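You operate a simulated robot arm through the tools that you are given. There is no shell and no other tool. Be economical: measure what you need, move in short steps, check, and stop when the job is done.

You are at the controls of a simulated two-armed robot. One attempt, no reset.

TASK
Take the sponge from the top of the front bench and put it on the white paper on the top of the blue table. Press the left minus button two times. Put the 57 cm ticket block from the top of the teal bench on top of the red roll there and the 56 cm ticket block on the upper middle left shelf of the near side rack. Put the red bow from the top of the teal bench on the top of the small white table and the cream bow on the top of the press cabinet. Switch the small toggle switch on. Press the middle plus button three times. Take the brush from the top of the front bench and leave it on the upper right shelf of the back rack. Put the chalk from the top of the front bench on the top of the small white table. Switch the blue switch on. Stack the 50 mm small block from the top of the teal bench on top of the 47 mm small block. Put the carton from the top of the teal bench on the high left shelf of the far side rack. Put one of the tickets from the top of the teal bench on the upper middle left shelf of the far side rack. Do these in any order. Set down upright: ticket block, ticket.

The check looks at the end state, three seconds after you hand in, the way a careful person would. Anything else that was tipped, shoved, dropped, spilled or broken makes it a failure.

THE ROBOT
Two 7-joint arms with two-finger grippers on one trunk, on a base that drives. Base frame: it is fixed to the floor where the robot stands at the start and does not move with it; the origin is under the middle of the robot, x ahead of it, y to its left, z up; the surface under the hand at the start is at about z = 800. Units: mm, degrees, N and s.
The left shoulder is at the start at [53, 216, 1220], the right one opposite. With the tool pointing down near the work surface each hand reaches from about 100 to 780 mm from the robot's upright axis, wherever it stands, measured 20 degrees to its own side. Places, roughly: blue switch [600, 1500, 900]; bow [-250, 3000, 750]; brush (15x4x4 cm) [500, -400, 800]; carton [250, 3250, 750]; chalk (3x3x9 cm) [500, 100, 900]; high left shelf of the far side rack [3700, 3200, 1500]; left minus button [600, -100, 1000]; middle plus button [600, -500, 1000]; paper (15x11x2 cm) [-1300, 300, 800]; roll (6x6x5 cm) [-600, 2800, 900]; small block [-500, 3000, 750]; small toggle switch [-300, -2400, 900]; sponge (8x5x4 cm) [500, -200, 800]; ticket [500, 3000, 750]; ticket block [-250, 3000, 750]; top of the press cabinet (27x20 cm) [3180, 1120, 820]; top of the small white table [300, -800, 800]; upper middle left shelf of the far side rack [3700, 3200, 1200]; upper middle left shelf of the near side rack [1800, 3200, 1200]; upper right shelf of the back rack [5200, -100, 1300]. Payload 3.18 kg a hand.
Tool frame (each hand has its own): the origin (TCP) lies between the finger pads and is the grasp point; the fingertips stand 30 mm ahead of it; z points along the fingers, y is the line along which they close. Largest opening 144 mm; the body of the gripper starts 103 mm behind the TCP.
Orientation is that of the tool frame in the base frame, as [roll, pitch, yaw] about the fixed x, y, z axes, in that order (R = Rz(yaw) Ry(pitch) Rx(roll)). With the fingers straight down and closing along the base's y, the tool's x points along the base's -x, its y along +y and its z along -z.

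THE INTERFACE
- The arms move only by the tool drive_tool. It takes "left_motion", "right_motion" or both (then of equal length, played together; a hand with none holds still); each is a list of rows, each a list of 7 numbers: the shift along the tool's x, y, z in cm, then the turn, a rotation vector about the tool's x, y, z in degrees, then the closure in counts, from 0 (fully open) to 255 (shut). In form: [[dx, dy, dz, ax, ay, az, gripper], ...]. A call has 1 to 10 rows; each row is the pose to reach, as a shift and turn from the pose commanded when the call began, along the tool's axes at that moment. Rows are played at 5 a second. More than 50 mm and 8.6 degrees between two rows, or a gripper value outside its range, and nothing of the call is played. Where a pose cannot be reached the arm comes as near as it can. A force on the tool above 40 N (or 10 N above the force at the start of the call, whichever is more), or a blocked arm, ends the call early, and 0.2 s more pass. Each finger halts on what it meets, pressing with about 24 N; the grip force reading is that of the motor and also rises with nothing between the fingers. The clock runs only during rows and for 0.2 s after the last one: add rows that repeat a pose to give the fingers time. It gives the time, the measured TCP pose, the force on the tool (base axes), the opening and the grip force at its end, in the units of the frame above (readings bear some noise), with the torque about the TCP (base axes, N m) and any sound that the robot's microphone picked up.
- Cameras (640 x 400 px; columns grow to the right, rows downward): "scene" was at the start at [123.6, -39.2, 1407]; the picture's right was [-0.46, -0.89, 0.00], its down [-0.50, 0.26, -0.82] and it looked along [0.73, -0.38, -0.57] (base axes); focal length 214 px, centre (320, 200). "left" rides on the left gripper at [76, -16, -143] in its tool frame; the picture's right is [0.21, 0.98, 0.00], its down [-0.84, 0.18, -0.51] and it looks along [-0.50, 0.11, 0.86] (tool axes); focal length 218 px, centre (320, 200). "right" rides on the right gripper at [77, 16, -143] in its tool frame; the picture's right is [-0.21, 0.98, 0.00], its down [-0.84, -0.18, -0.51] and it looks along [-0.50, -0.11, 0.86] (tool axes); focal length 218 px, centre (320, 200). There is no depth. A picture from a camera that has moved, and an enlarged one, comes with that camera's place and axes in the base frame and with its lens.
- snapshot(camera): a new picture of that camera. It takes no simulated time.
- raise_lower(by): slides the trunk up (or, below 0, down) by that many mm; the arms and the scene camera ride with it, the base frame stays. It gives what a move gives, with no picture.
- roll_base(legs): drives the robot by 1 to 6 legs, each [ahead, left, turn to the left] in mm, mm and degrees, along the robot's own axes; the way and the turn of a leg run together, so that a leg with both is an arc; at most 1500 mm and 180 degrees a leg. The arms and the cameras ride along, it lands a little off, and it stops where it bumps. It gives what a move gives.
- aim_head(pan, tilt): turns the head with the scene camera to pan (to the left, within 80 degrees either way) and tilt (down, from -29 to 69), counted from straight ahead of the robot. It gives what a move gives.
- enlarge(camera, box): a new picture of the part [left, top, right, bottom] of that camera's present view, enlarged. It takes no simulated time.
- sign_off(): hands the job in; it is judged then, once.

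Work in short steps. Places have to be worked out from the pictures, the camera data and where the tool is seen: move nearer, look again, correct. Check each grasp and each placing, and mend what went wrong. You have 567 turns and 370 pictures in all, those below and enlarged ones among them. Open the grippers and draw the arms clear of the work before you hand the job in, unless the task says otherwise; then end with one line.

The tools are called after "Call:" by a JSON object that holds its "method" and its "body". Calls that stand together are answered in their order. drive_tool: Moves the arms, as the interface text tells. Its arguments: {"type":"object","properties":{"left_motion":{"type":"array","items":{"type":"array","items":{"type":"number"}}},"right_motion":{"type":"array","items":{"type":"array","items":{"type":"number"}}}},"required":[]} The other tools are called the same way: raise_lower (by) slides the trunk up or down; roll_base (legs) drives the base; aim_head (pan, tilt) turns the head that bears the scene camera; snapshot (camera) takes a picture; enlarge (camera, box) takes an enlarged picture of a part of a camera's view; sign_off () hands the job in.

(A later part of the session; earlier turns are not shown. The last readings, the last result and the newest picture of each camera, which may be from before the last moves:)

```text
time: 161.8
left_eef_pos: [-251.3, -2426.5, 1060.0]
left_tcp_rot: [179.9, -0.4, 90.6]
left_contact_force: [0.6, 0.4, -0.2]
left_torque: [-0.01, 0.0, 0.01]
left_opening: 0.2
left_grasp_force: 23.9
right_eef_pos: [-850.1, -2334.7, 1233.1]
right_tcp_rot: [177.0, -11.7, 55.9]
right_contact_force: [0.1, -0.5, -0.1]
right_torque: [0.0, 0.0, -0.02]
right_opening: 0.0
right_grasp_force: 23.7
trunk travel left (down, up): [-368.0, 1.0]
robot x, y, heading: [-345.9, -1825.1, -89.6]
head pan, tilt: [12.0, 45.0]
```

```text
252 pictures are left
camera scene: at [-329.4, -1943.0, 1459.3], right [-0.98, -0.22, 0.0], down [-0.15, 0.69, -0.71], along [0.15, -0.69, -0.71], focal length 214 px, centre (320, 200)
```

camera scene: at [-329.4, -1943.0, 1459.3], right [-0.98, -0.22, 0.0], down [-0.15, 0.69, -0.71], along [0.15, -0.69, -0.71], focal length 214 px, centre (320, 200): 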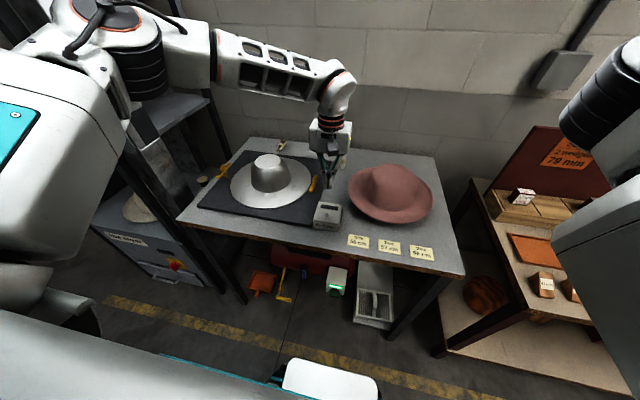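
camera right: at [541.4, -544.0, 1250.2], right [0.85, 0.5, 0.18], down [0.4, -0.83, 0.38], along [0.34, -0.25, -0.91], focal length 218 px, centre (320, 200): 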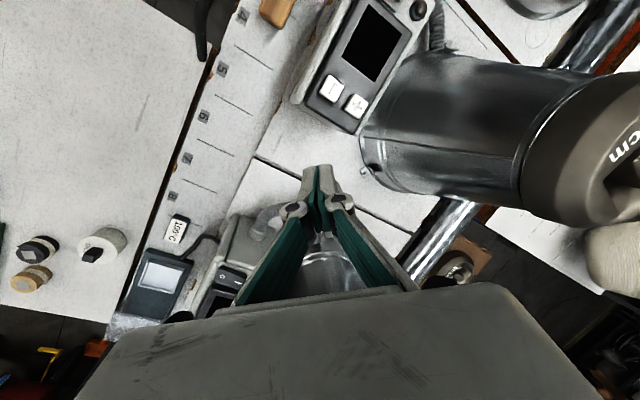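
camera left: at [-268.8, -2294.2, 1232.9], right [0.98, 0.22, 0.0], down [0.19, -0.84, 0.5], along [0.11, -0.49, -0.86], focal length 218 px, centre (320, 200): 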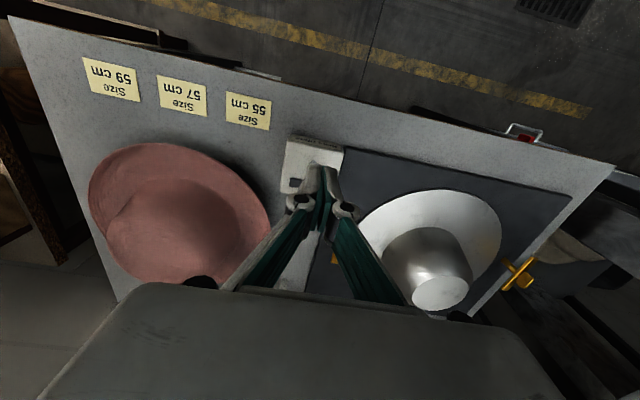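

The close zoom shows the lever leaning toward the robot (+y): base (-253, -2418, 912), tip (-253, -2409, 924). So I push it away (−y). I lower the closed fingertips on the robot's side of it first.

Call:
{"method": "drive_tool", "body": {"left_motion": [[2, 0, 0, 0, 0, 0, 255], [4.5, -0.1, 3, 0, 0, 0, 255], [4.7, -0.1, 7, 0, 0, 0, 255], [4.7, -0.1, 10, 0, 0, 0, 255], [4.7, -0.1, 11.1, 0, 0, 0, 255], [4.7, -0.1, 11.1, 0, 0, 0, 255]]}}

Call:
{"method": "enlarge", "body": {"camera": "scene", "box": [290, 150, 370, 240]}}

Call:
{"method": "enlarge", "body": {"camera": "left", "box": [260, 120, 380, 210]}}

```text
time: 163.2
left_eef_pos: [-252.3, -2379.7, 947.0]
left_tcp_rot: [179.9, -0.3, 90.6]
left_contact_force: [-0.3, -0.2, 0.8]
left_torque: [-0.04, 0.0, -0.01]
left_opening: 0.0
left_grasp_force: 23.9
right_eef_pos: [-850.1, -2335.6, 1232.4]
right_tcp_rot: [177.0, -11.7, 55.9]
right_contact_force: [0.7, -0.3, -0.4]
right_torque: [-0.01, 0.0, -0.01]
right_opening: 0.1
right_grasp_force: 23.4
trunk travel left (down, up): [-368.0, 1.0]
robot x, y, heading: [-350.4, -1821.1, -89.6]
head pan, tilt: [12.0, 45.0]
```

```text
4.44 times, centred on (330, 195) of scene
camera zoom: at [-329.3, -1943.5, 1459.2], right [-0.98, -0.22, 0.0], down [-0.15, 0.69, -0.71], along [0.15, -0.69, -0.71], focal length 953 px, centre (276, 222)
```

zoom: 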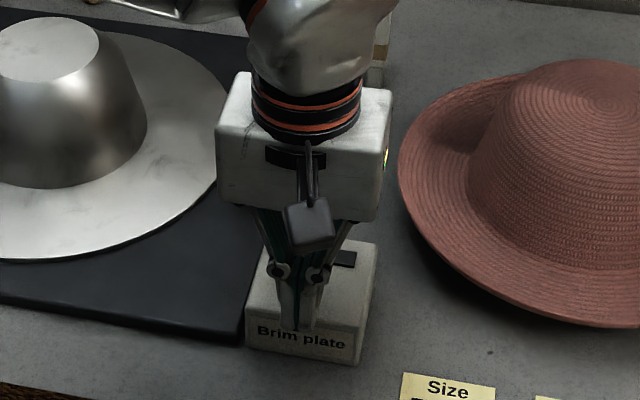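

```text
4.44 times, centred on (320, 165) of left
camera zoom: at [-270.2, -2303.9, 1090.1], right [0.98, 0.22, 0.0], down [0.19, -0.84, 0.5], along [0.11, -0.49, -0.86], focal length 970 px, centre (320, 356)
```

zoom: 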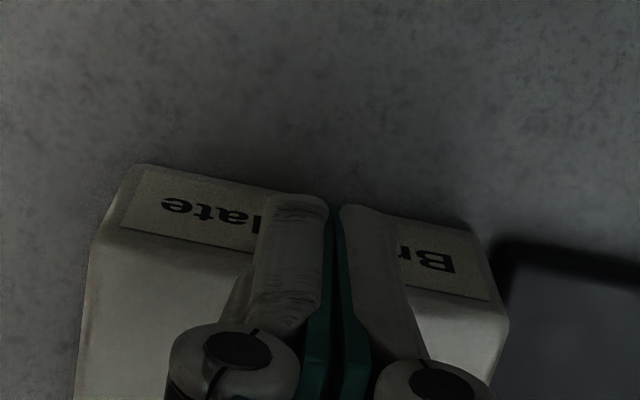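

The fingertips are at the front edge of the box with no contact. I push toward −y by about 34 mm.

Call:
{"method": "drive_tool", "body": {"left_motion": [[-0.8, 0, 0, 0, 0, 0, 255], [-1.5, 0, 0, 0, 0, 0, 255], [-2.1, 0, 0, 0, 0, 0, 255], [-2.6, 0, 0, 0, 0, 0, 255], [-3, 0, 0, 0, 0, 0, 255], [-3.4, 0, 0, 0, 0, 0, 255]]}}

Call:
{"method": "enlarge", "body": {"camera": "scene", "box": [290, 150, 370, 240]}}

```text
time: 164.6
left_eef_pos: [-251.3, -2405.6, 947.6]
left_tcp_rot: [179.9, -0.8, 90.7]
left_contact_force: [5.7, 29.7, 6.4]
left_torque: [0.75, -0.06, 0.06]
left_opening: 5.7
left_grasp_force: 30.4
right_eef_pos: [-848.2, -2331.9, 1234.6]
right_tcp_rot: [176.9, -11.6, 55.9]
right_contact_force: [0.6, -0.6, 0.4]
right_torque: [0.03, -0.02, -0.02]
right_opening: 0.0
right_grasp_force: 24.1
trunk travel left (down, up): [-368.0, 1.0]
robot x, y, heading: [-348.5, -1824.4, -89.5]
head pan, tilt: [12.0, 45.0]
```

```text
4.44 times, centred on (330, 195) of scene
camera zoom: at [-328.8, -1939.2, 1459.6], right [-0.98, -0.22, 0.0], down [-0.15, 0.69, -0.71], along [0.15, -0.69, -0.71], focal length 953 px, centre (276, 222)
```

zoom: 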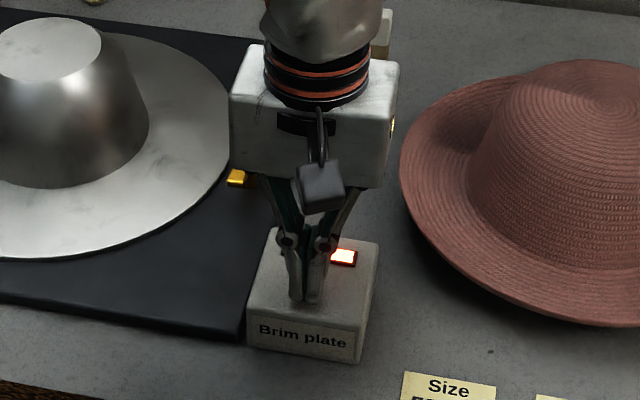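

The window lit orange, so the toggle is on. I back off and verify it stays lit and the box hasn't moved.

Call:
{"method": "drive_tool", "body": {"left_motion": [[2, 0, 0, 0, 0, 0, 255], [2.5, 0, -3, 0, 0, 0, 255], [3, 0, -7, 0, 0, 0, 255], [6, 0, -11, 0, 0, 0, 255], [10, 0, -15, 0, 0, 0, 255], [14, 0, -17, 0, 0, 0, 200]]}}

Call:
{"method": "enlarge", "body": {"camera": "scene", "box": [250, 130, 450, 270]}}

```text
refused: row 5 steps farther than a row can; nothing moved
```

```text
2.86 times, centred on (350, 200) of scene
camera zoom: at [-328.8, -1939.2, 1459.6], right [-0.98, -0.22, 0.0], down [-0.15, 0.69, -0.71], along [0.15, -0.69, -0.71], focal length 613 px, centre (234, 200)
```

zoom: 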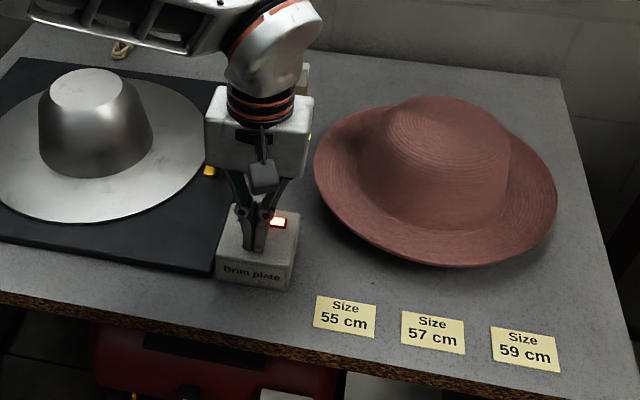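

That move was refused for step size, so I back off in smaller steps.

Call:
{"method": "drive_tool", "body": {"left_motion": [[2, 0, 0, 0, 0, 0, 255], [2.5, 0, -3, 0, 0, 0, 255], [3, 0, -7, 0, 0, 0, 255], [5, 0, -10, 0, 0, 0, 255], [8, 0, -13, 0, 0, 0, 255], [11, 0, -16, 0, 0, 0, 200], [14, 0, -18, 0, 0, 0, 150]]}}

Call:
{"method": "enlarge", "body": {"camera": "scene", "box": [250, 130, 450, 270]}}

```text
time: 166.2
left_eef_pos: [-254.7, -2271.6, 1129.4]
left_tcp_rot: [179.9, -0.4, 90.7]
left_contact_force: [1.3, -0.2, 0.2]
left_torque: [-0.07, 0.05, -0.02]
left_opening: 59.2
left_grasp_force: 0.1
right_eef_pos: [-849.4, -2335.2, 1233.1]
right_tcp_rot: [177.0, -11.7, 55.8]
right_contact_force: [0.9, 0.5, -0.4]
right_torque: [-0.04, -0.03, 0.03]
right_opening: 0.0
right_grasp_force: 24.5
trunk travel left (down, up): [-368.0, 1.0]
robot x, y, heading: [-348.6, -1823.7, -89.6]
head pan, tilt: [12.0, 45.0]
```

```text
2.86 times, centred on (350, 200) of scene
camera zoom: at [-329.3, -1942.6, 1459.3], right [-0.98, -0.22, 0.0], down [-0.15, 0.69, -0.71], along [0.15, -0.69, -0.71], focal length 613 px, centre (234, 200)
```

zoom: 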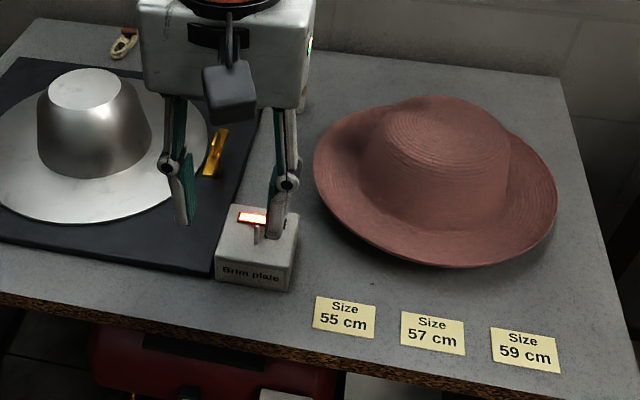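

The toggle is on and everything's in place. I drive back to the front bench spot for the brush.

Call:
{"method": "roll_base", "body": {"legs": [[-1500, 0, 0], [-224, 348, 0], [0, 0, 40]]}}

Call:
{"method": "snapshot", "body": {"camera": "left"}}

```text
time: 178.7
left_eef_pos: [329.7, -367.1, 1128.9]
left_tcp_rot: [179.8, -0.2, 131.6]
left_contact_force: [-0.4, 0.8, -0.5]
left_torque: [-0.04, 0.02, -0.06]
left_opening: 59.1
left_grasp_force: 0.1
right_eef_pos: [-80.1, -803.7, 1231.3]
right_tcp_rot: [177.1, -11.6, 96.8]
right_contact_force: [0.0, 0.8, 0.4]
right_torque: [0.01, -0.02, 0.0]
right_opening: 0.0
right_grasp_force: 24.2
trunk travel left (down, up): [-368.0, 1.0]
robot x, y, heading: [-38.6, -89.6, -48.7]
head pan, tilt: [12.0, 45.0]
```

```text
246 pictures are left
camera left: at [265.8, -320.7, 1271.8], right [0.59, 0.81, 0.0], down [0.7, -0.51, 0.5], along [0.41, -0.3, -0.86], focal length 218 px, centre (320, 200)
```

left: 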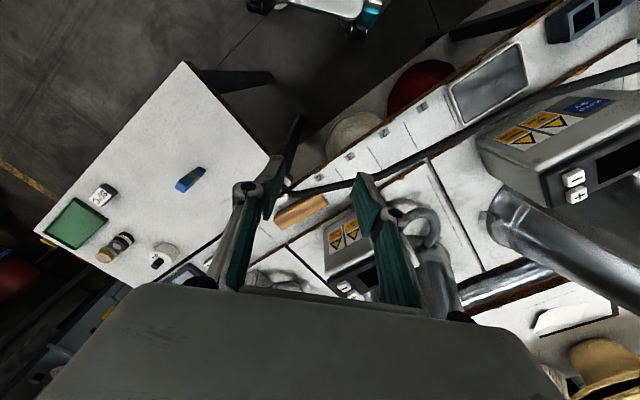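

I move over the brush while rotating the yaw to about 266°.

Call:
{"method": "drive_tool", "body": {"left_motion": [[-2.3, -0.3, 0, 0, 0, -6.8, 140], [-4.6, -0.5, 0, 0, 0, -13.6, 140], [-6.9, -0.8, 1, 0, 0, -20.4, 140], [-9.2, -1, 2, 0, 0, -27.2, 140], [-11.5, -1.3, 3, 0, 0, -34, 140], [-13.8, -1.5, 4, 0, 0, -40.8, 140], [-16.1, -1.8, 5, 0, 0, -47.6, 140], [-18.4, -2, 7, 0, 0, -54.4, 140], [-20.7, -2.3, 9, 0, 0, -61.2, 140], [-22.9, -2.5, 10.9, 0, 0, -68, 140]]}}

Call:
{"method": "drive_tool", "body": {"left_motion": [[0, 0, 0, 0, 0, -8.3, 140], [0, 0, 0, 0, 0, -16.6, 140], [0, 0, 0, 0, 0, -24.9, 140], [0, 0, 0, 0, 0, -33.2, 140], [0, 0, 0, 0, 0, -41.5, 140], [0, 0, 0, 0, 0, -49.8, 140], [0, 0, 0, 0, 0, -58.1, 140], [0, 0, 0, 0, 0, -66.4, 140], [0, 0, 0, 0, 0, -66.4, 140]]}}

Call:
{"method": "snapshot", "body": {"camera": "left"}}

```text
time: 180.9
left_eef_pos: [462.5, -554.8, 1017.9]
left_tcp_rot: [179.6, 0.1, -160.3]
left_contact_force: [1.1, -0.2, -0.3]
left_torque: [0.02, 0.02, -0.03]
left_opening: 65.0
left_grasp_force: 0.0
right_eef_pos: [-80.4, -804.7, 1230.9]
right_tcp_rot: [177.1, -11.8, 96.9]
right_contact_force: [-0.4, -1.0, -1.1]
right_torque: [0.01, 0.01, 0.02]
right_opening: 0.0
right_grasp_force: 24.0
trunk travel left (down, up): [-368.0, 1.0]
robot x, y, heading: [-37.0, -88.6, -48.5]
head pan, tilt: [12.0, 45.0]
```

```text
time: 182.9
left_eef_pos: [460.8, -553.5, 1018.9]
left_tcp_rot: [179.8, 0.4, -93.9]
left_contact_force: [-0.4, -0.5, 0.5]
left_torque: [0.0, 0.03, 0.01]
left_opening: 65.1
left_grasp_force: 0.0
right_eef_pos: [-79.8, -802.3, 1233.1]
right_tcp_rot: [177.0, -11.6, 96.8]
right_contact_force: [1.3, -0.8, -0.5]
right_torque: [0.0, -0.02, -0.02]
right_opening: 0.3
right_grasp_force: 23.9
trunk travel left (down, up): [-368.0, 1.0]
robot x, y, heading: [-33.7, -87.2, -48.5]
head pan, tilt: [12.0, 45.0]
```

```text
245 pictures are left
camera left: at [472.5, -632.2, 1160.5], right [-0.99, -0.14, 0.0], down [-0.12, 0.85, 0.51], along [-0.07, 0.51, -0.86], focal length 218 px, centre (320, 200)
```

left: 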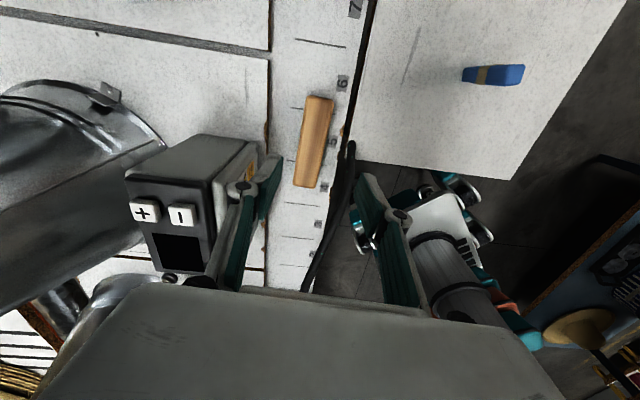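

The brush is at (469, -539). I descend and grasp.

Call:
{"method": "drive_tool", "body": {"left_motion": [[-0.2, -0.3, 4, 0, 0, 0, 140], [-0.3, -0.6, 8, 0, 0, 0, 140], [-0.3, -0.7, 12, 0, 0, 0, 140], [-0.3, -0.7, 15, 0, 0, 0, 140], [-0.3, -0.7, 18.1, 0, 0, 0, 140], [-0.3, -0.7, 18.1, 0, 0, 0, 200], [-0.3, -0.7, 18.1, 0, 0, 0, 255], [-0.3, -0.7, 18.1, 0, 0, 0, 255], [-0.3, -0.7, 18.1, 0, 0, 0, 255]]}}

Call:
{"method": "drive_tool", "body": {"left_motion": [[0, 0, -3, 0, 0, 0, 255], [0, 0, -7, 0, 0, 0, 255], [0, 0, -11, 0, 0, 0, 255], [0, 0, -15, 0, 0, 0, 255], [0, 0, -19, 0, 0, 0, 255], [-3, 3, -23, 0, 0, 0, 255], [-6, 6, -25, 0, 0, 0, 255], [-9, 9, -27, 0, 0, 0, 255]]}}

Call:
{"method": "snapshot", "body": {"camera": "left"}}

```text
time: 184.9
left_eef_pos: [469.3, -548.4, 837.5]
left_tcp_rot: [179.8, 0.2, -94.0]
left_contact_force: [-0.1, -0.6, 0.2]
left_torque: [-0.02, -0.01, 0.02]
left_opening: 38.8
left_grasp_force: 24.1
right_eef_pos: [-79.2, -804.4, 1231.7]
right_tcp_rot: [177.0, -11.9, 96.9]
right_contact_force: [0.1, -0.9, 0.7]
right_torque: [0.0, 0.01, -0.01]
right_opening: 0.0
right_grasp_force: 24.0
trunk travel left (down, up): [-368.0, 1.0]
robot x, y, heading: [-35.7, -89.6, -48.6]
head pan, tilt: [12.0, 45.0]
```

```text
refused: row 6 steps farther than a row can; nothing moved
```

```text
244 pictures are left
camera left: at [479.1, -626.8, 979.6], right [-0.99, -0.14, 0.0], down [-0.12, 0.85, 0.51], along [-0.07, 0.51, -0.86], focal length 218 px, centre (320, 200)
```

left: 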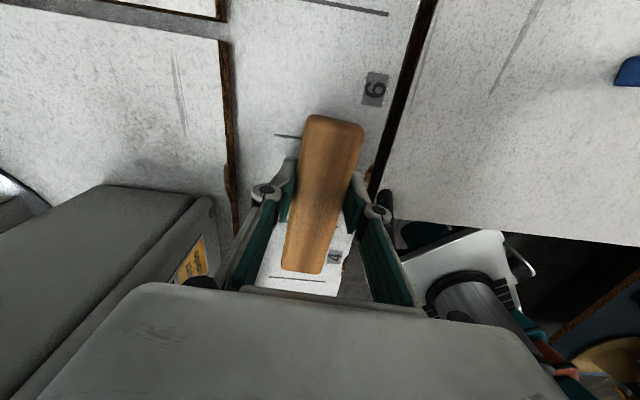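

Gripped at 38.8 mm. I lift in smaller steps.

Call:
{"method": "drive_tool", "body": {"left_motion": [[0, 0, -3, 0, 0, 0, 255], [0, 0, -7, 0, 0, 0, 255], [0, 0, -11, 0, 0, 0, 255], [0, 0, -15, 0, 0, 0, 255], [0, 0, -19, 0, 0, 0, 255], [-2, 2, -22, 0, 0, 0, 255], [-4, 4, -25, 0, 0, 0, 255], [-6.5, 6.5, -27, 0, 0, 0, 255], [-9, 9, -28, 0, 0, 0, 255], [-12, 12, -29, 0, 0, 0, 255]]}}

Call:
{"method": "snapshot", "body": {"camera": "left"}}

```text
time: 187.1
left_eef_pos: [357.7, -423.9, 1132.4]
left_tcp_rot: [179.8, 0.2, -94.0]
left_contact_force: [-0.6, 0.2, -1.0]
left_torque: [-0.06, 0.02, 0.01]
left_opening: 38.4
left_grasp_force: 24.0
right_eef_pos: [-80.5, -801.7, 1233.5]
right_tcp_rot: [177.0, -11.7, 96.9]
right_contact_force: [0.2, 0.8, -0.8]
right_torque: [-0.04, -0.02, -0.01]
right_opening: 0.0
right_grasp_force: 23.6
trunk travel left (down, up): [-368.0, 1.0]
robot x, y, heading: [-37.8, -89.6, -48.5]
head pan, tilt: [12.0, 45.0]
```

```text
243 pictures are left
camera left: at [368.3, -500.9, 1273.6], right [-0.99, -0.14, 0.0], down [-0.12, 0.85, 0.51], along [-0.07, 0.51, -0.86], focal length 218 px, centre (320, 200)
```

left: 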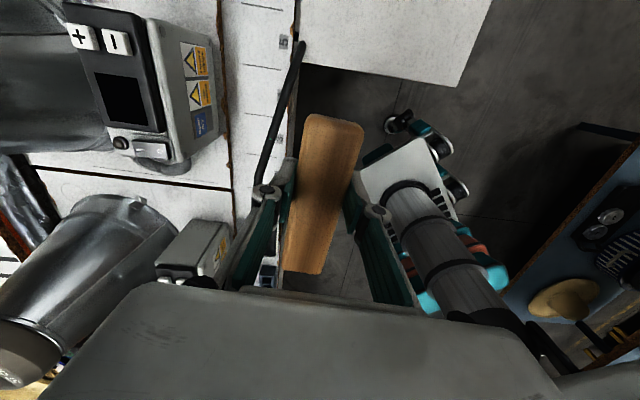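

The brush is secure. I back off, turn to heading 90° and drive up the aisle toward +y, then look around.

Call:
{"method": "roll_base", "body": {"legs": [[-350, 0, 0], [0, 0, 138.5], [1500, 0, 0], [350, 0, 0]]}}

Call:
{"method": "aim_head", "body": {"pan": -75, "tilt": 15}}

Call:
{"method": "snapshot", "body": {"camera": "scene"}}

Call:
{"method": "aim_head", "body": {"pan": -30, "tilt": 15}}

Call:
{"method": "snapshot", "body": {"camera": "scene"}}

Call:
{"method": "aim_head", "body": {"pan": 15, "tilt": 20}}

Call:
{"method": "snapshot", "body": {"camera": "scene"}}

```text
time: 204.0
left_eef_pos: [-339.5, 2527.9, 1128.8]
left_tcp_rot: [179.8, 0.3, 44.5]
left_contact_force: [-0.3, 1.1, -1.6]
left_torque: [0.04, 0.02, 0.03]
left_opening: 38.9
left_grasp_force: 23.5
right_eef_pos: [239.6, 2521.9, 1230.9]
right_tcp_rot: [176.9, -11.7, -124.7]
right_contact_force: [0.4, 0.7, 0.7]
right_torque: [0.03, -0.01, 0.01]
right_opening: 0.1
right_grasp_force: 24.0
trunk travel left (down, up): [-368.0, 1.0]
robot x, y, heading: [-262.0, 2016.5, 90.2]
head pan, tilt: [12.0, 45.0]
```

```text
time: 205.6
left_eef_pos: [-339.6, 2528.3, 1130.9]
left_tcp_rot: [179.9, 0.3, 44.5]
left_contact_force: [0.0, 0.1, -1.5]
left_torque: [0.02, -0.01, 0.0]
left_opening: 38.6
left_grasp_force: 23.6
right_eef_pos: [240.8, 2520.1, 1231.5]
right_tcp_rot: [176.9, -11.7, -124.6]
right_contact_force: [-0.7, 0.0, 0.6]
right_torque: [0.0, 0.01, -0.03]
right_opening: 0.0
right_grasp_force: 24.1
trunk travel left (down, up): [-368.0, 1.0]
robot x, y, heading: [-267.4, 2011.6, 90.0]
head pan, tilt: [-75.0, 15.0]
```

```text
242 pictures are left
camera scene: at [-173.7, 2082.0, 1506.0], right [0.26, -0.97, 0.0], down [-0.25, -0.07, -0.97], along [0.93, 0.25, -0.26], focal length 214 px, centre (320, 200)
```

scene: 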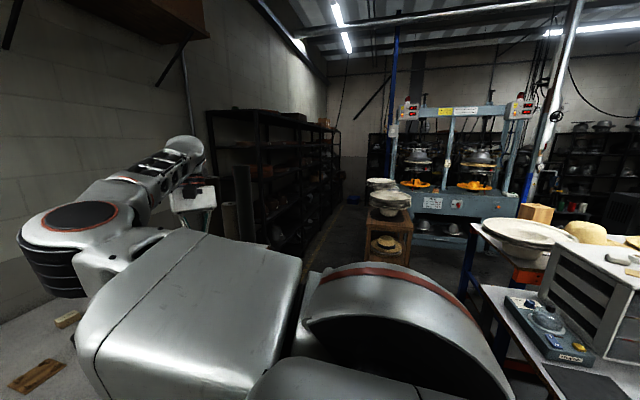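

```text
time: 206.7
left_eef_pos: [-339.3, 2529.1, 1130.5]
left_tcp_rot: [179.8, 0.3, 44.5]
left_contact_force: [-0.3, -0.2, -2.2]
left_torque: [0.02, -0.01, 0.02]
left_opening: 38.9
left_grasp_force: 24.5
right_eef_pos: [241.1, 2520.9, 1232.2]
right_tcp_rot: [177.0, -11.7, -124.7]
right_contact_force: [-0.6, 0.6, 0.1]
right_torque: [-0.01, 0.03, -0.01]
right_opening: 0.0
right_grasp_force: 24.5
trunk travel left (down, up): [-368.0, 1.0]
robot x, y, heading: [-263.1, 2015.5, 89.7]
head pan, tilt: [-30.0, 15.0]
```

```text
241 pictures are left
camera scene: at [-217.1, 2138.6, 1506.0], right [0.87, -0.5, 0.0], down [-0.13, -0.22, -0.97], along [0.48, 0.84, -0.26], focal length 214 px, centre (320, 200)
```

scene: 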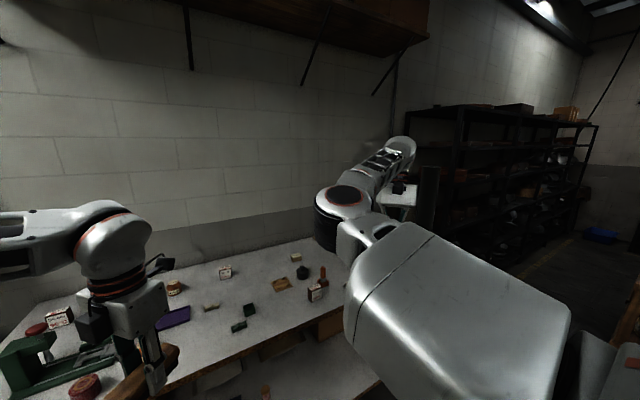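

```text
time: 207.8
left_eef_pos: [-338.8, 2528.3, 1131.9]
left_tcp_rot: [179.7, 0.3, 44.6]
left_contact_force: [-0.8, 0.1, -1.3]
left_torque: [0.02, 0.02, -0.02]
left_opening: 39.1
left_grasp_force: 24.2
right_eef_pos: [240.5, 2521.0, 1232.7]
right_tcp_rot: [177.0, -11.7, -124.5]
right_contact_force: [0.9, 0.6, -0.1]
right_torque: [0.01, 0.04, 0.01]
right_opening: 0.0
right_grasp_force: 23.4
trunk travel left (down, up): [-368.0, 1.0]
robot x, y, heading: [-263.4, 2019.0, 90.0]
head pan, tilt: [15.0, 20.0]
```

```text
240 pictures are left
camera scene: at [-287.9, 2147.8, 1497.9], right [0.97, 0.26, 0.0], down [0.09, -0.33, -0.94], along [-0.24, 0.91, -0.34], focal length 214 px, centre (320, 200)
```

scene: 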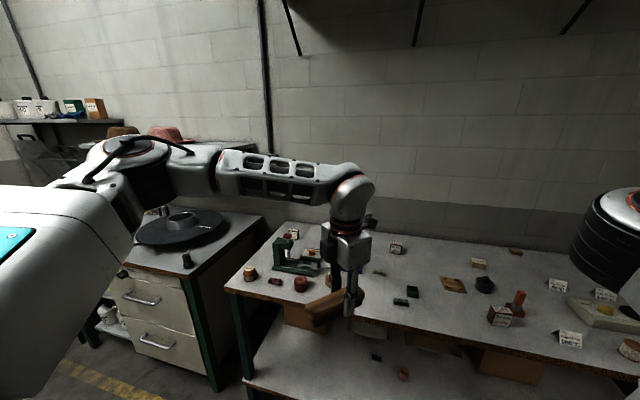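

The teal bench is ahead with small parts on it. For the brush I turn to heading 0 and drive along the corridor (y≈2430), stopping to look.

Call:
{"method": "roll_base", "body": {"legs": [[0, 0, -90], [1400, 410, 0]]}}

Call:
{"method": "aim_head", "body": {"pan": 0, "tilt": 15}}

Call:
{"method": "snapshot", "body": {"camera": "scene"}}

Call:
{"method": "aim_head", "body": {"pan": 50, "tilt": 10}}

Call:
{"method": "snapshot", "body": {"camera": "scene"}}

```text
time: 219.0
left_eef_pos: [1667.1, 2509.0, 1131.6]
left_tcp_rot: [179.8, 0.3, -45.1]
left_contact_force: [1.0, -1.2, -1.2]
left_torque: [-0.01, 0.0, 0.03]
left_opening: 38.3
left_grasp_force: 24.1
right_eef_pos: [1663.4, 1929.0, 1232.7]
right_tcp_rot: [177.0, -11.7, 145.8]
right_contact_force: [0.4, 0.5, -0.2]
right_torque: [0.0, 0.03, 0.04]
right_opening: 0.0
right_grasp_force: 23.5
trunk travel left (down, up): [-368.0, 1.0]
robot x, y, heading: [1155.1, 2430.4, 0.4]
head pan, tilt: [15.0, 20.0]
```

```text
time: 219.8
left_eef_pos: [1666.4, 2509.4, 1131.1]
left_tcp_rot: [179.8, 0.3, -45.1]
left_contact_force: [-0.2, -0.2, -1.8]
left_torque: [-0.01, -0.02, 0.02]
left_opening: 38.8
left_grasp_force: 24.8
right_eef_pos: [1663.1, 1928.6, 1233.3]
right_tcp_rot: [177.0, -11.7, 145.8]
right_contact_force: [0.1, -0.2, 0.1]
right_torque: [-0.01, 0.0, 0.0]
right_opening: 0.0
right_grasp_force: 23.7
trunk travel left (down, up): [-368.0, 1.0]
robot x, y, heading: [1156.1, 2433.1, 0.5]
head pan, tilt: [0.0, 15.0]
```

```text
239 pictures are left
camera scene: at [1290.1, 2434.1, 1506.0], right [0.01, -1.0, 0.0], down [-0.26, 0.0, -0.97], along [0.97, 0.01, -0.26], focal length 214 px, centre (320, 200)
```

scene: 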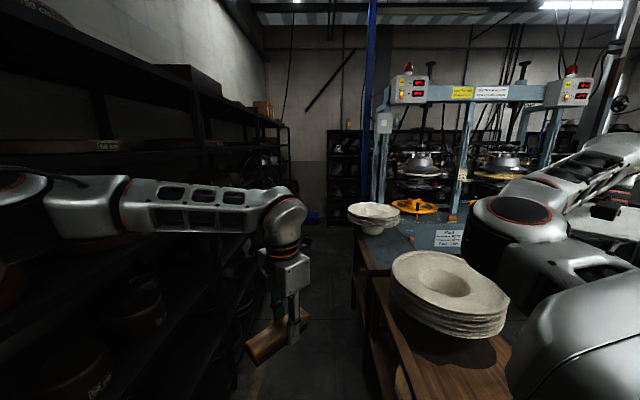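

```text
time: 220.9
left_eef_pos: [1668.2, 2510.2, 1131.0]
left_tcp_rot: [179.9, 0.3, -45.2]
left_contact_force: [0.0, 0.6, -1.2]
left_torque: [-0.06, 0.0, -0.04]
left_opening: 38.6
left_grasp_force: 23.6
right_eef_pos: [1664.2, 1930.3, 1232.8]
right_tcp_rot: [177.0, -11.7, 145.7]
right_contact_force: [-0.2, 0.0, -0.4]
right_torque: [0.0, 0.0, 0.02]
right_opening: 0.0
right_grasp_force: 24.5
trunk travel left (down, up): [-368.0, 1.0]
robot x, y, heading: [1155.5, 2434.3, 0.6]
head pan, tilt: [50.0, 10.0]
```

```text
238 pictures are left
camera scene: at [1256.2, 2505.0, 1514.1], right [0.77, -0.64, 0.0], down [-0.11, -0.13, -0.98], along [0.63, 0.76, -0.17], focal length 214 px, centre (320, 200)
```

scene: 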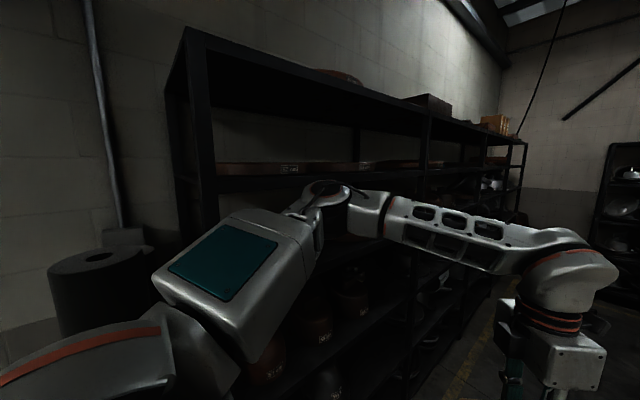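

The near-side rack is on my left and crates are on the right; the corridor is narrow. I look down ahead to measure it.

Call:
{"method": "aim_head", "body": {"pan": -12, "tilt": 40}}

Call:
{"method": "snapshot", "body": {"camera": "scene"}}

Call:
{"method": "aim_head", "body": {"pan": 25, "tilt": 40}}

Call:
{"method": "snapshot", "body": {"camera": "scene"}}

```text
time: 222.3
left_eef_pos: [1666.9, 2508.7, 1130.5]
left_tcp_rot: [179.8, 0.3, -45.1]
left_contact_force: [-0.3, -0.7, -0.9]
left_torque: [-0.04, -0.01, 0.01]
left_opening: 38.9
left_grasp_force: 24.1
right_eef_pos: [1663.8, 1929.7, 1232.3]
right_tcp_rot: [177.0, -11.7, 145.7]
right_contact_force: [-0.2, 0.4, -1.0]
right_torque: [0.0, 0.0, 0.0]
right_opening: 0.0
right_grasp_force: 23.9
trunk travel left (down, up): [-368.0, 1.0]
robot x, y, heading: [1155.9, 2432.7, 0.4]
head pan, tilt: [-12.0, 40.0]
```

```text
237 pictures are left
camera scene: at [1280.1, 2416.4, 1466.5], right [-0.2, -0.98, 0.0], down [-0.63, 0.13, -0.77], along [0.75, -0.15, -0.64], focal length 214 px, centre (320, 200)
```

scene: 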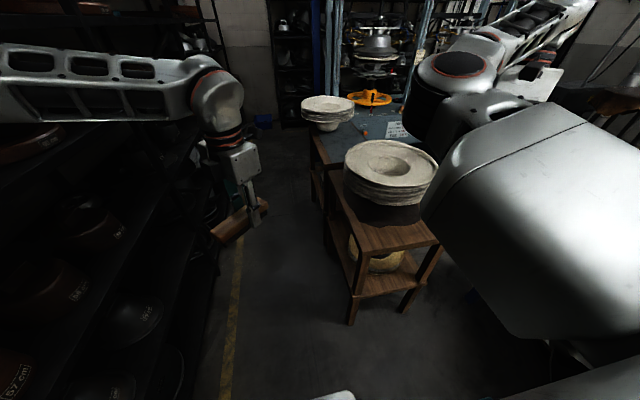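

```text
time: 223.3
left_eef_pos: [1667.7, 2508.3, 1130.4]
left_tcp_rot: [179.9, 0.4, -45.0]
left_contact_force: [0.2, -0.7, -1.1]
left_torque: [-0.04, -0.03, -0.01]
left_opening: 38.9
left_grasp_force: 23.9
right_eef_pos: [1663.1, 1929.5, 1232.1]
right_tcp_rot: [177.0, -11.8, 145.8]
right_contact_force: [0.7, 0.1, 0.0]
right_torque: [0.03, -0.01, -0.02]
right_opening: 0.0
right_grasp_force: 23.7
trunk travel left (down, up): [-368.0, 1.0]
robot x, y, heading: [1158.6, 2432.1, 0.6]
head pan, tilt: [25.0, 40.0]
```

```text
236 pictures are left
camera scene: at [1273.7, 2469.8, 1466.5], right [0.43, -0.9, 0.0], down [-0.58, -0.27, -0.77], along [0.69, 0.33, -0.64], focal length 214 px, centre (320, 200)
```

scene: 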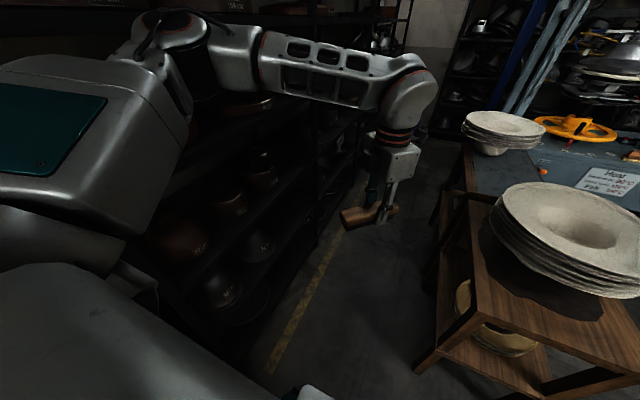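

The corridor is y 2150–2960. My left elbow is close to the rack, so I move the left hand inward and forward to tuck the elbow.

Call:
{"method": "drive_tool", "body": {"left_motion": [[3.8, 1.2, 0, 0, 0, 0, 255], [7.6, 2.5, 0, 0, 0, 0, 255], [11.3, 3.7, 0, 0, 0, 0, 255], [15.1, 4.9, 0, 0, 0, 0, 255], [18.9, 6.1, 0, 0, 0, 0, 255]]}}

Call:
{"method": "snapshot", "body": {"camera": "scene"}}

```text
time: 224.7
left_eef_pos: [1792.3, 2384.5, 1138.7]
left_tcp_rot: [178.0, -0.7, -39.2]
left_contact_force: [-0.1, 0.5, -1.2]
left_torque: [-0.01, -0.02, -0.01]
left_opening: 38.8
left_grasp_force: 24.1
right_eef_pos: [1664.5, 1928.6, 1232.0]
right_tcp_rot: [177.1, -11.6, 146.0]
right_contact_force: [-0.1, -0.1, 0.1]
right_torque: [0.05, -0.05, -0.01]
right_opening: 0.1
right_grasp_force: 24.1
trunk travel left (down, up): [-368.0, 1.0]
robot x, y, heading: [1154.6, 2431.7, 0.4]
head pan, tilt: [25.0, 40.0]
stopped in row 5 (left hand): the arm was blocked; the commanded pose is now the measured one
```

```text
235 pictures are left
camera scene: at [1272.7, 2469.2, 1466.6], right [0.43, -0.9, 0.0], down [-0.58, -0.28, -0.77], along [0.69, 0.33, -0.64], focal length 214 px, centre (320, 200)
```

scene: 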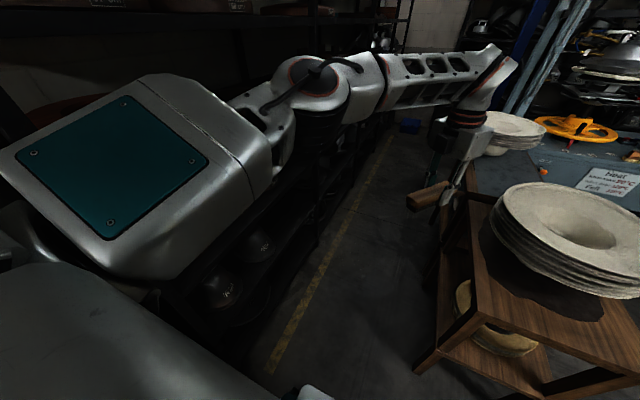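

The elbow is now well inside. I shift left slightly and drive forward along the corridor to x≈2700.

Call:
{"method": "roll_base", "body": {"legs": [[500, 60, 0], [1050, 0, 0]]}}

Call:
{"method": "aim_head", "body": {"pan": -10, "tilt": 25}}

Call:
{"method": "snapshot", "body": {"camera": "scene"}}

Call:
{"method": "aim_head", "body": {"pan": -60, "tilt": 25}}

Call:
{"method": "snapshot", "body": {"camera": "scene"}}

```text
time: 232.6
left_eef_pos: [3321.3, 2458.0, 1140.0]
left_tcp_rot: [177.9, -0.9, -39.5]
left_contact_force: [0.3, 0.5, -1.3]
left_torque: [-0.03, 0.01, -0.02]
left_opening: 38.4
left_grasp_force: 24.0
right_eef_pos: [3191.9, 2004.4, 1232.9]
right_tcp_rot: [177.1, -11.7, 145.7]
right_contact_force: [-0.3, -0.4, 0.4]
right_torque: [0.01, 0.0, -0.03]
right_opening: 0.0
right_grasp_force: 23.6
trunk travel left (down, up): [-368.0, 1.0]
robot x, y, heading: [2681.9, 2503.7, 0.4]
head pan, tilt: [25.0, 40.0]
```

```text
time: 233.6
left_eef_pos: [3321.3, 2459.0, 1141.4]
left_tcp_rot: [177.8, -0.8, -39.3]
left_contact_force: [0.1, -0.8, -1.1]
left_torque: [0.01, -0.03, 0.01]
left_opening: 38.7
left_grasp_force: 23.7
right_eef_pos: [3189.9, 2003.0, 1232.8]
right_tcp_rot: [177.0, -11.7, 145.6]
right_contact_force: [-0.2, -0.5, 0.5]
right_torque: [0.03, -0.01, 0.01]
right_opening: 0.0
right_grasp_force: 24.0
trunk travel left (down, up): [-368.0, 1.0]
robot x, y, heading: [2679.5, 2509.7, 0.2]
head pan, tilt: [-10.0, 25.0]
```

```text
234 pictures are left
camera scene: at [2815.1, 2493.3, 1489.7], right [-0.17, -0.99, 0.0], down [-0.42, 0.07, -0.91], along [0.89, -0.15, -0.42], focal length 214 px, centre (320, 200)
```

scene: 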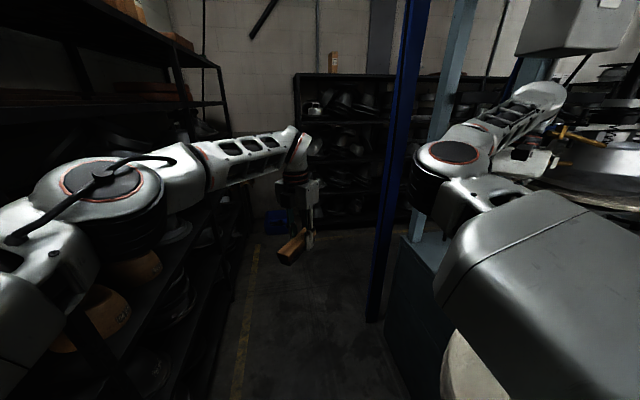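

```text
time: 234.8
left_eef_pos: [3320.8, 2458.5, 1141.1]
left_tcp_rot: [177.8, -0.9, -39.3]
left_contact_force: [0.2, -0.1, -0.7]
left_torque: [0.0, -0.03, -0.01]
left_opening: 38.6
left_grasp_force: 23.8
right_eef_pos: [3191.5, 2004.1, 1231.9]
right_tcp_rot: [177.1, -11.7, 145.6]
right_contact_force: [-0.4, 0.3, 0.5]
right_torque: [0.02, 0.02, 0.02]
right_opening: 0.0
right_grasp_force: 23.7
trunk travel left (down, up): [-368.0, 1.0]
robot x, y, heading: [2684.1, 2502.4, 0.4]
head pan, tilt: [-60.0, 25.0]
```

```text
233 pictures are left
camera scene: at [2770.7, 2429.3, 1489.8], right [-0.86, -0.51, 0.0], down [-0.21, 0.36, -0.91], along [0.46, -0.78, -0.42], focal length 214 px, centre (320, 200)
```

scene: 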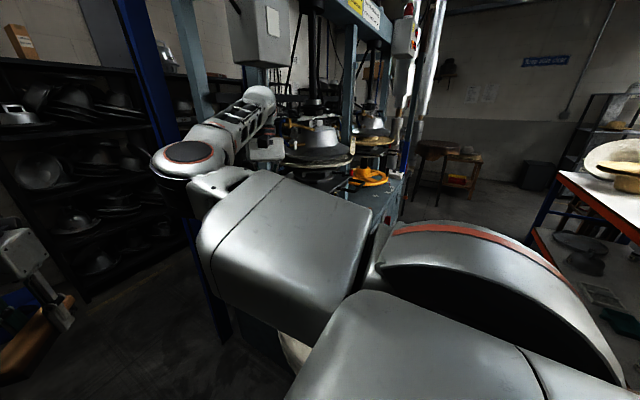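

A blue post stands at about (3800, 1900). I shift left, drive to x≈4250, turn 50° right and look before continuing behind the machine.

Call:
{"method": "roll_base", "body": {"legs": [[300, 55, 0], [1250, 0, 0], [0, 0, -50], [161, 191, 0]]}}

Call:
{"method": "aim_head", "body": {"pan": -35, "tilt": 20}}

Call:
{"method": "snapshot", "body": {"camera": "scene"}}

Call:
{"method": "aim_head", "body": {"pan": 0, "tilt": 15}}

Call:
{"method": "snapshot", "body": {"camera": "scene"}}

```text
time: 246.9
left_eef_pos: [4862.3, 2072.7, 1140.7]
left_tcp_rot: [177.9, -0.9, -88.4]
left_contact_force: [0.9, -0.1, -1.4]
left_torque: [-0.01, -0.02, 0.0]
left_opening: 38.6
left_grasp_force: 23.9
right_eef_pos: [4432.7, 1873.3, 1231.4]
right_tcp_rot: [177.0, -11.8, 96.6]
right_contact_force: [-0.5, -0.3, 0.8]
right_torque: [-0.01, -0.02, -0.01]
right_opening: 0.0
right_grasp_force: 24.3
trunk travel left (down, up): [-368.0, 1.0]
robot x, y, heading: [4479.0, 2590.4, -48.9]
head pan, tilt: [-60.0, 25.0]
```

```text
time: 247.8
left_eef_pos: [4863.1, 2071.9, 1139.9]
left_tcp_rot: [177.9, -0.8, -88.4]
left_contact_force: [-0.5, 0.5, -0.5]
left_torque: [0.03, -0.02, 0.02]
left_opening: 38.6
left_grasp_force: 24.1
right_eef_pos: [4433.2, 1873.1, 1232.4]
right_tcp_rot: [177.0, -11.7, 96.7]
right_contact_force: [0.0, 0.9, 0.2]
right_torque: [0.0, -0.02, 0.04]
right_opening: 0.0
right_grasp_force: 24.0
trunk travel left (down, up): [-368.0, 1.0]
robot x, y, heading: [4476.8, 2586.4, -48.6]
head pan, tilt: [-35.0, 20.0]
```

```text
232 pictures are left
camera scene: at [4517.7, 2464.7, 1497.9], right [-0.99, -0.11, 0.0], down [-0.04, 0.34, -0.94], along [0.1, -0.93, -0.34], focal length 214 px, centre (320, 200)
```

scene: 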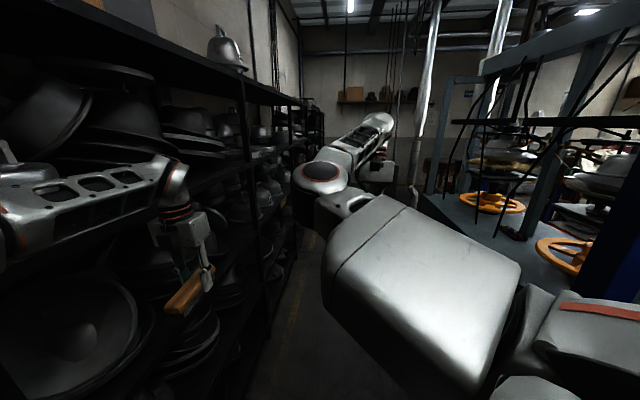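

```text
time: 248.8
left_eef_pos: [4862.1, 2072.9, 1141.7]
left_tcp_rot: [177.9, -0.7, -88.3]
left_contact_force: [0.4, 0.1, -1.2]
left_torque: [-0.01, -0.01, -0.02]
left_opening: 38.5
left_grasp_force: 23.9
right_eef_pos: [4433.4, 1871.5, 1232.3]
right_tcp_rot: [177.0, -11.7, 96.7]
right_contact_force: [-0.3, 0.1, -0.2]
right_torque: [0.01, -0.02, 0.01]
right_opening: 0.0
right_grasp_force: 24.2
trunk travel left (down, up): [-368.0, 1.0]
robot x, y, heading: [4478.7, 2586.6, -48.6]
head pan, tilt: [0.0, 15.0]
```

```text
231 pictures are left
camera scene: at [4569.2, 2487.0, 1506.0], right [-0.75, -0.66, 0.0], down [-0.17, 0.19, -0.97], along [0.64, -0.73, -0.26], focal length 214 px, centre (320, 200)
```

scene: 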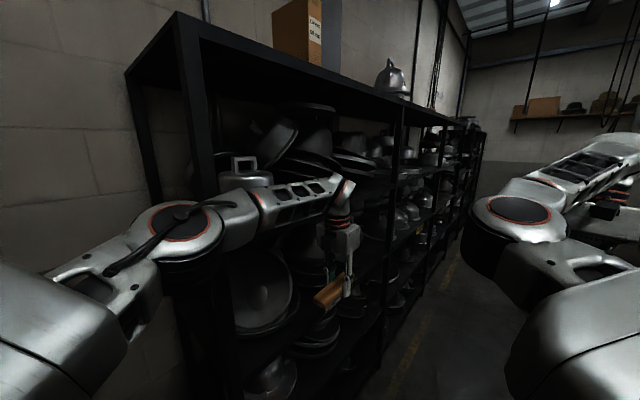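

The aisle behind the machine is clear (x 3900–5058). I turn to −90° and drive along it, then turn toward the right end of the back rack.

Call:
{"method": "roll_base", "body": {"legs": [[0, 0, -41], [1500, 0, 0], [720, 0, 0], [0, 0, 40]]}}

Call:
{"method": "aim_head", "body": {"pan": 10, "tilt": 10}}

Call:
{"method": "snapshot", "body": {"camera": "scene"}}

Call:
{"method": "snapshot", "body": {"camera": "left"}}

```text
time: 263.5
left_eef_pos: [4824.5, -183.1, 1139.9]
left_tcp_rot: [177.9, -0.8, -91.1]
left_contact_force: [0.3, -0.4, -0.7]
left_torque: [0.0, 0.0, 0.01]
left_opening: 38.8
left_grasp_force: 23.8
right_eef_pos: [4386.0, -361.2, 1232.8]
right_tcp_rot: [177.0, -11.7, 93.9]
right_contact_force: [0.1, 0.1, 0.0]
right_torque: [-0.02, 0.03, -0.03]
right_opening: 0.1
right_grasp_force: 24.5
trunk travel left (down, up): [-368.0, 1.0]
robot x, y, heading: [4463.8, 348.7, -51.7]
head pan, tilt: [0.0, 15.0]
```

```text
time: 264.3
left_eef_pos: [4824.2, -183.2, 1139.8]
left_tcp_rot: [177.8, -0.8, -91.0]
left_contact_force: [0.2, 0.3, -0.5]
left_torque: [-0.03, 0.01, 0.01]
left_opening: 38.7
left_grasp_force: 24.1
right_eef_pos: [4384.9, -361.8, 1232.4]
right_tcp_rot: [177.0, -11.7, 93.9]
right_contact_force: [-0.8, 0.3, 0.1]
right_torque: [0.02, 0.02, -0.04]
right_opening: 0.0
right_grasp_force: 24.0
trunk travel left (down, up): [-368.0, 1.0]
robot x, y, heading: [4464.2, 348.9, -51.6]
head pan, tilt: [10.0, 10.0]
```

```text
230 pictures are left
camera scene: at [4562.3, 257.0, 1514.1], right [-0.66, -0.75, 0.0], down [-0.13, 0.12, -0.98], along [0.74, -0.65, -0.17], focal length 214 px, centre (320, 200)
```

scene: 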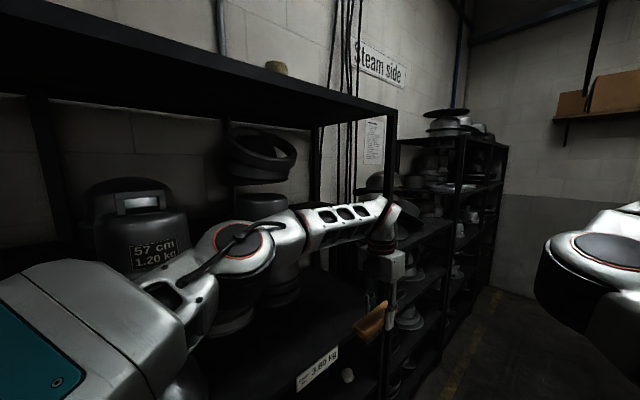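

```text
229 pictures are left
camera left: at [4844.3, -257.3, 1282.8], right [-0.98, -0.19, 0.04], down [-0.15, 0.85, 0.5], along [-0.13, 0.49, -0.86], focal length 218 px, centre (320, 200)
```

left: 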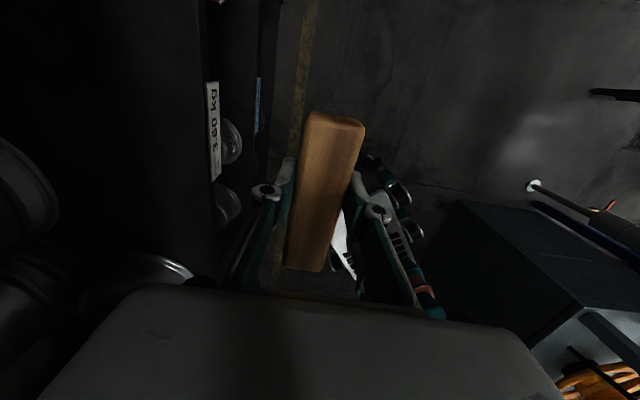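

I need to see the z≈1300 shelf, which my arm hides. I turn the head further left.

Call:
{"method": "aim_head", "body": {"pan": 45, "tilt": 8}}

Call:
{"method": "snapshot", "body": {"camera": "scene"}}

Call:
{"method": "drive_tool", "body": {"left_motion": [[-1, 3, 0, 0, 0, 0, 255], [-2, 6, 2, 0, 0, 0, 255], [-3, 9, 4, 0, 0, 0, 255], [-4, 12, 7, 0, 0, 0, 255], [-5, 15, 10, 0, 0, 0, 255], [-5, 18, 13, 0, 0, 0, 255], [-5, 20, 17, 0, 0, 0, 255]]}}

Call:
{"method": "aim_head", "body": {"pan": 15, "tilt": 8}}

Call:
{"method": "snapshot", "body": {"camera": "scene"}}

```text
time: 265.3
left_eef_pos: [4824.5, -183.4, 1139.8]
left_tcp_rot: [178.0, -0.8, -91.0]
left_contact_force: [-0.6, 0.8, 0.0]
left_torque: [0.0, 0.02, 0.0]
left_opening: 38.6
left_grasp_force: 24.1
right_eef_pos: [4383.7, -361.1, 1230.3]
right_tcp_rot: [177.0, -11.7, 93.9]
right_contact_force: [-0.1, -0.8, 0.5]
right_torque: [-0.01, 0.02, -0.04]
right_opening: 0.0
right_grasp_force: 23.9
trunk travel left (down, up): [-368.0, 1.0]
robot x, y, heading: [4465.6, 347.8, -51.6]
head pan, tilt: [45.0, 8.0]
```

```text
228 pictures are left
camera scene: at [4584.7, 308.2, 1517.4], right [-0.11, -0.99, 0.0], down [-0.14, 0.02, -0.99], along [0.98, -0.11, -0.14], focal length 214 px, centre (320, 200)
```

scene: 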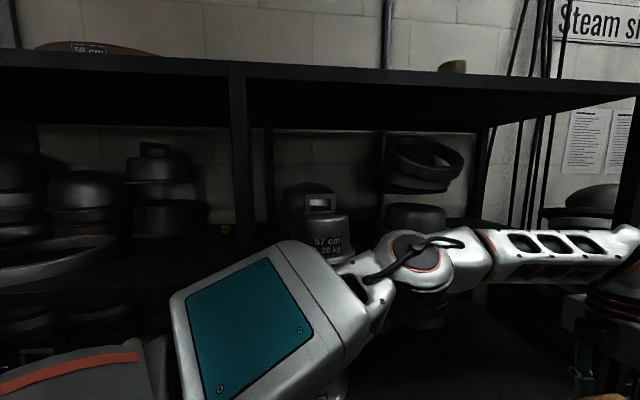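

```text
time: 266.9
left_eef_pos: [4634.1, -136.3, 982.2]
left_tcp_rot: [177.0, -1.2, -89.3]
left_contact_force: [-0.1, -0.8, -1.4]
left_torque: [0.0, 0.03, -0.02]
left_opening: 39.1
left_grasp_force: 23.7
right_eef_pos: [4385.8, -361.9, 1232.6]
right_tcp_rot: [177.0, -11.9, 93.9]
right_contact_force: [0.3, -0.7, -0.3]
right_torque: [-0.01, 0.03, -0.02]
right_opening: 0.2
right_grasp_force: 23.9
trunk travel left (down, up): [-368.0, 1.0]
robot x, y, heading: [4463.7, 349.3, -51.4]
head pan, tilt: [45.0, 8.0]
```

```text
time: 267.8
left_eef_pos: [4634.5, -133.3, 977.6]
left_tcp_rot: [177.6, -0.9, -89.4]
left_contact_force: [-1.7, 0.5, -1.2]
left_torque: [-0.01, 0.02, -0.03]
left_opening: 38.6
left_grasp_force: 23.9
right_eef_pos: [4386.0, -361.2, 1231.9]
right_tcp_rot: [177.0, -11.7, 93.9]
right_contact_force: [-0.2, 0.4, 0.6]
right_torque: [-0.01, 0.04, 0.03]
right_opening: 0.0
right_grasp_force: 24.3
trunk travel left (down, up): [-368.0, 1.0]
robot x, y, heading: [4464.2, 348.4, -51.6]
head pan, tilt: [15.0, 8.0]
```

```text
227 pictures are left
camera scene: at [4567.2, 263.7, 1517.4], right [-0.59, -0.8, 0.0], down [-0.11, 0.08, -0.99], along [0.8, -0.59, -0.14], focal length 214 px, centre (320, 200)
```

scene: 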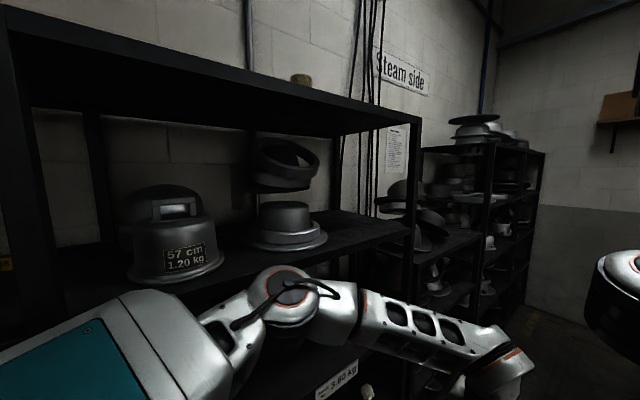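

The upper shelf (z≈1250) has free room at its right front, around (5130, -330); the gap above is about 380 mm. I'll use a 25° tilt. First I bring the base closer.

Call:
{"method": "roll_base", "body": {"legs": [[358, -111, 0], [0, 0, 6.5]]}}

Call:
{"method": "aim_head", "body": {"pan": 20, "tilt": 10}}

Call:
{"method": "snapshot", "body": {"camera": "scene"}}

```text
time: 270.7
left_eef_pos: [4805.1, -461.9, 982.3]
left_tcp_rot: [178.8, -0.9, -83.5]
left_contact_force: [0.6, -0.3, -1.4]
left_torque: [0.0, 0.03, 0.01]
left_opening: 38.6
left_grasp_force: 23.8
right_eef_pos: [4581.1, -718.9, 1228.5]
right_tcp_rot: [175.8, -11.8, 100.6]
right_contact_force: [-0.5, -0.7, -0.9]
right_torque: [-0.02, 0.01, 0.01]
right_opening: 0.2
right_grasp_force: 23.9
trunk travel left (down, up): [-368.0, 1.0]
robot x, y, heading: [4599.9, 3.4, -45.2]
head pan, tilt: [15.0, 8.0]
```

```text
time: 271.4
left_eef_pos: [4805.6, -464.1, 982.5]
left_tcp_rot: [178.7, -1.0, -83.4]
left_contact_force: [0.2, -0.4, -1.7]
left_torque: [-0.02, 0.0, 0.02]
left_opening: 38.8
left_grasp_force: 24.3
right_eef_pos: [4577.5, -718.5, 1227.9]
right_tcp_rot: [175.8, -11.8, 100.4]
right_contact_force: [0.6, 1.2, 0.1]
right_torque: [0.01, 0.0, -0.01]
right_opening: 0.0
right_grasp_force: 23.8
trunk travel left (down, up): [-368.0, 1.0]
robot x, y, heading: [4600.6, 0.4, -45.1]
head pan, tilt: [20.0, 10.0]
```

```text
226 pictures are left
camera scene: at [4687.7, -71.5, 1515.9], right [-0.43, -0.9, -0.01], down [-0.14, 0.08, -0.99], along [0.89, -0.42, -0.16], focal length 214 px, centre (320, 200)
```

scene: 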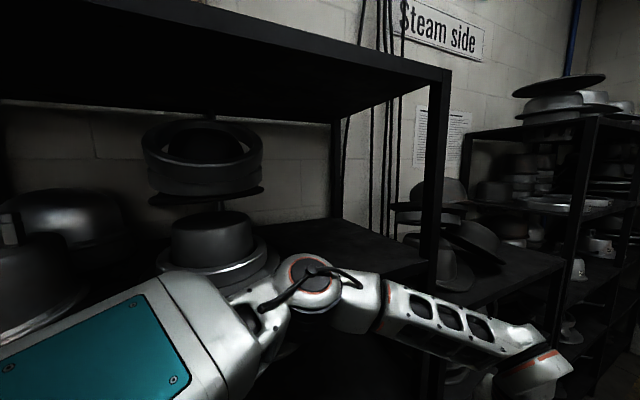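

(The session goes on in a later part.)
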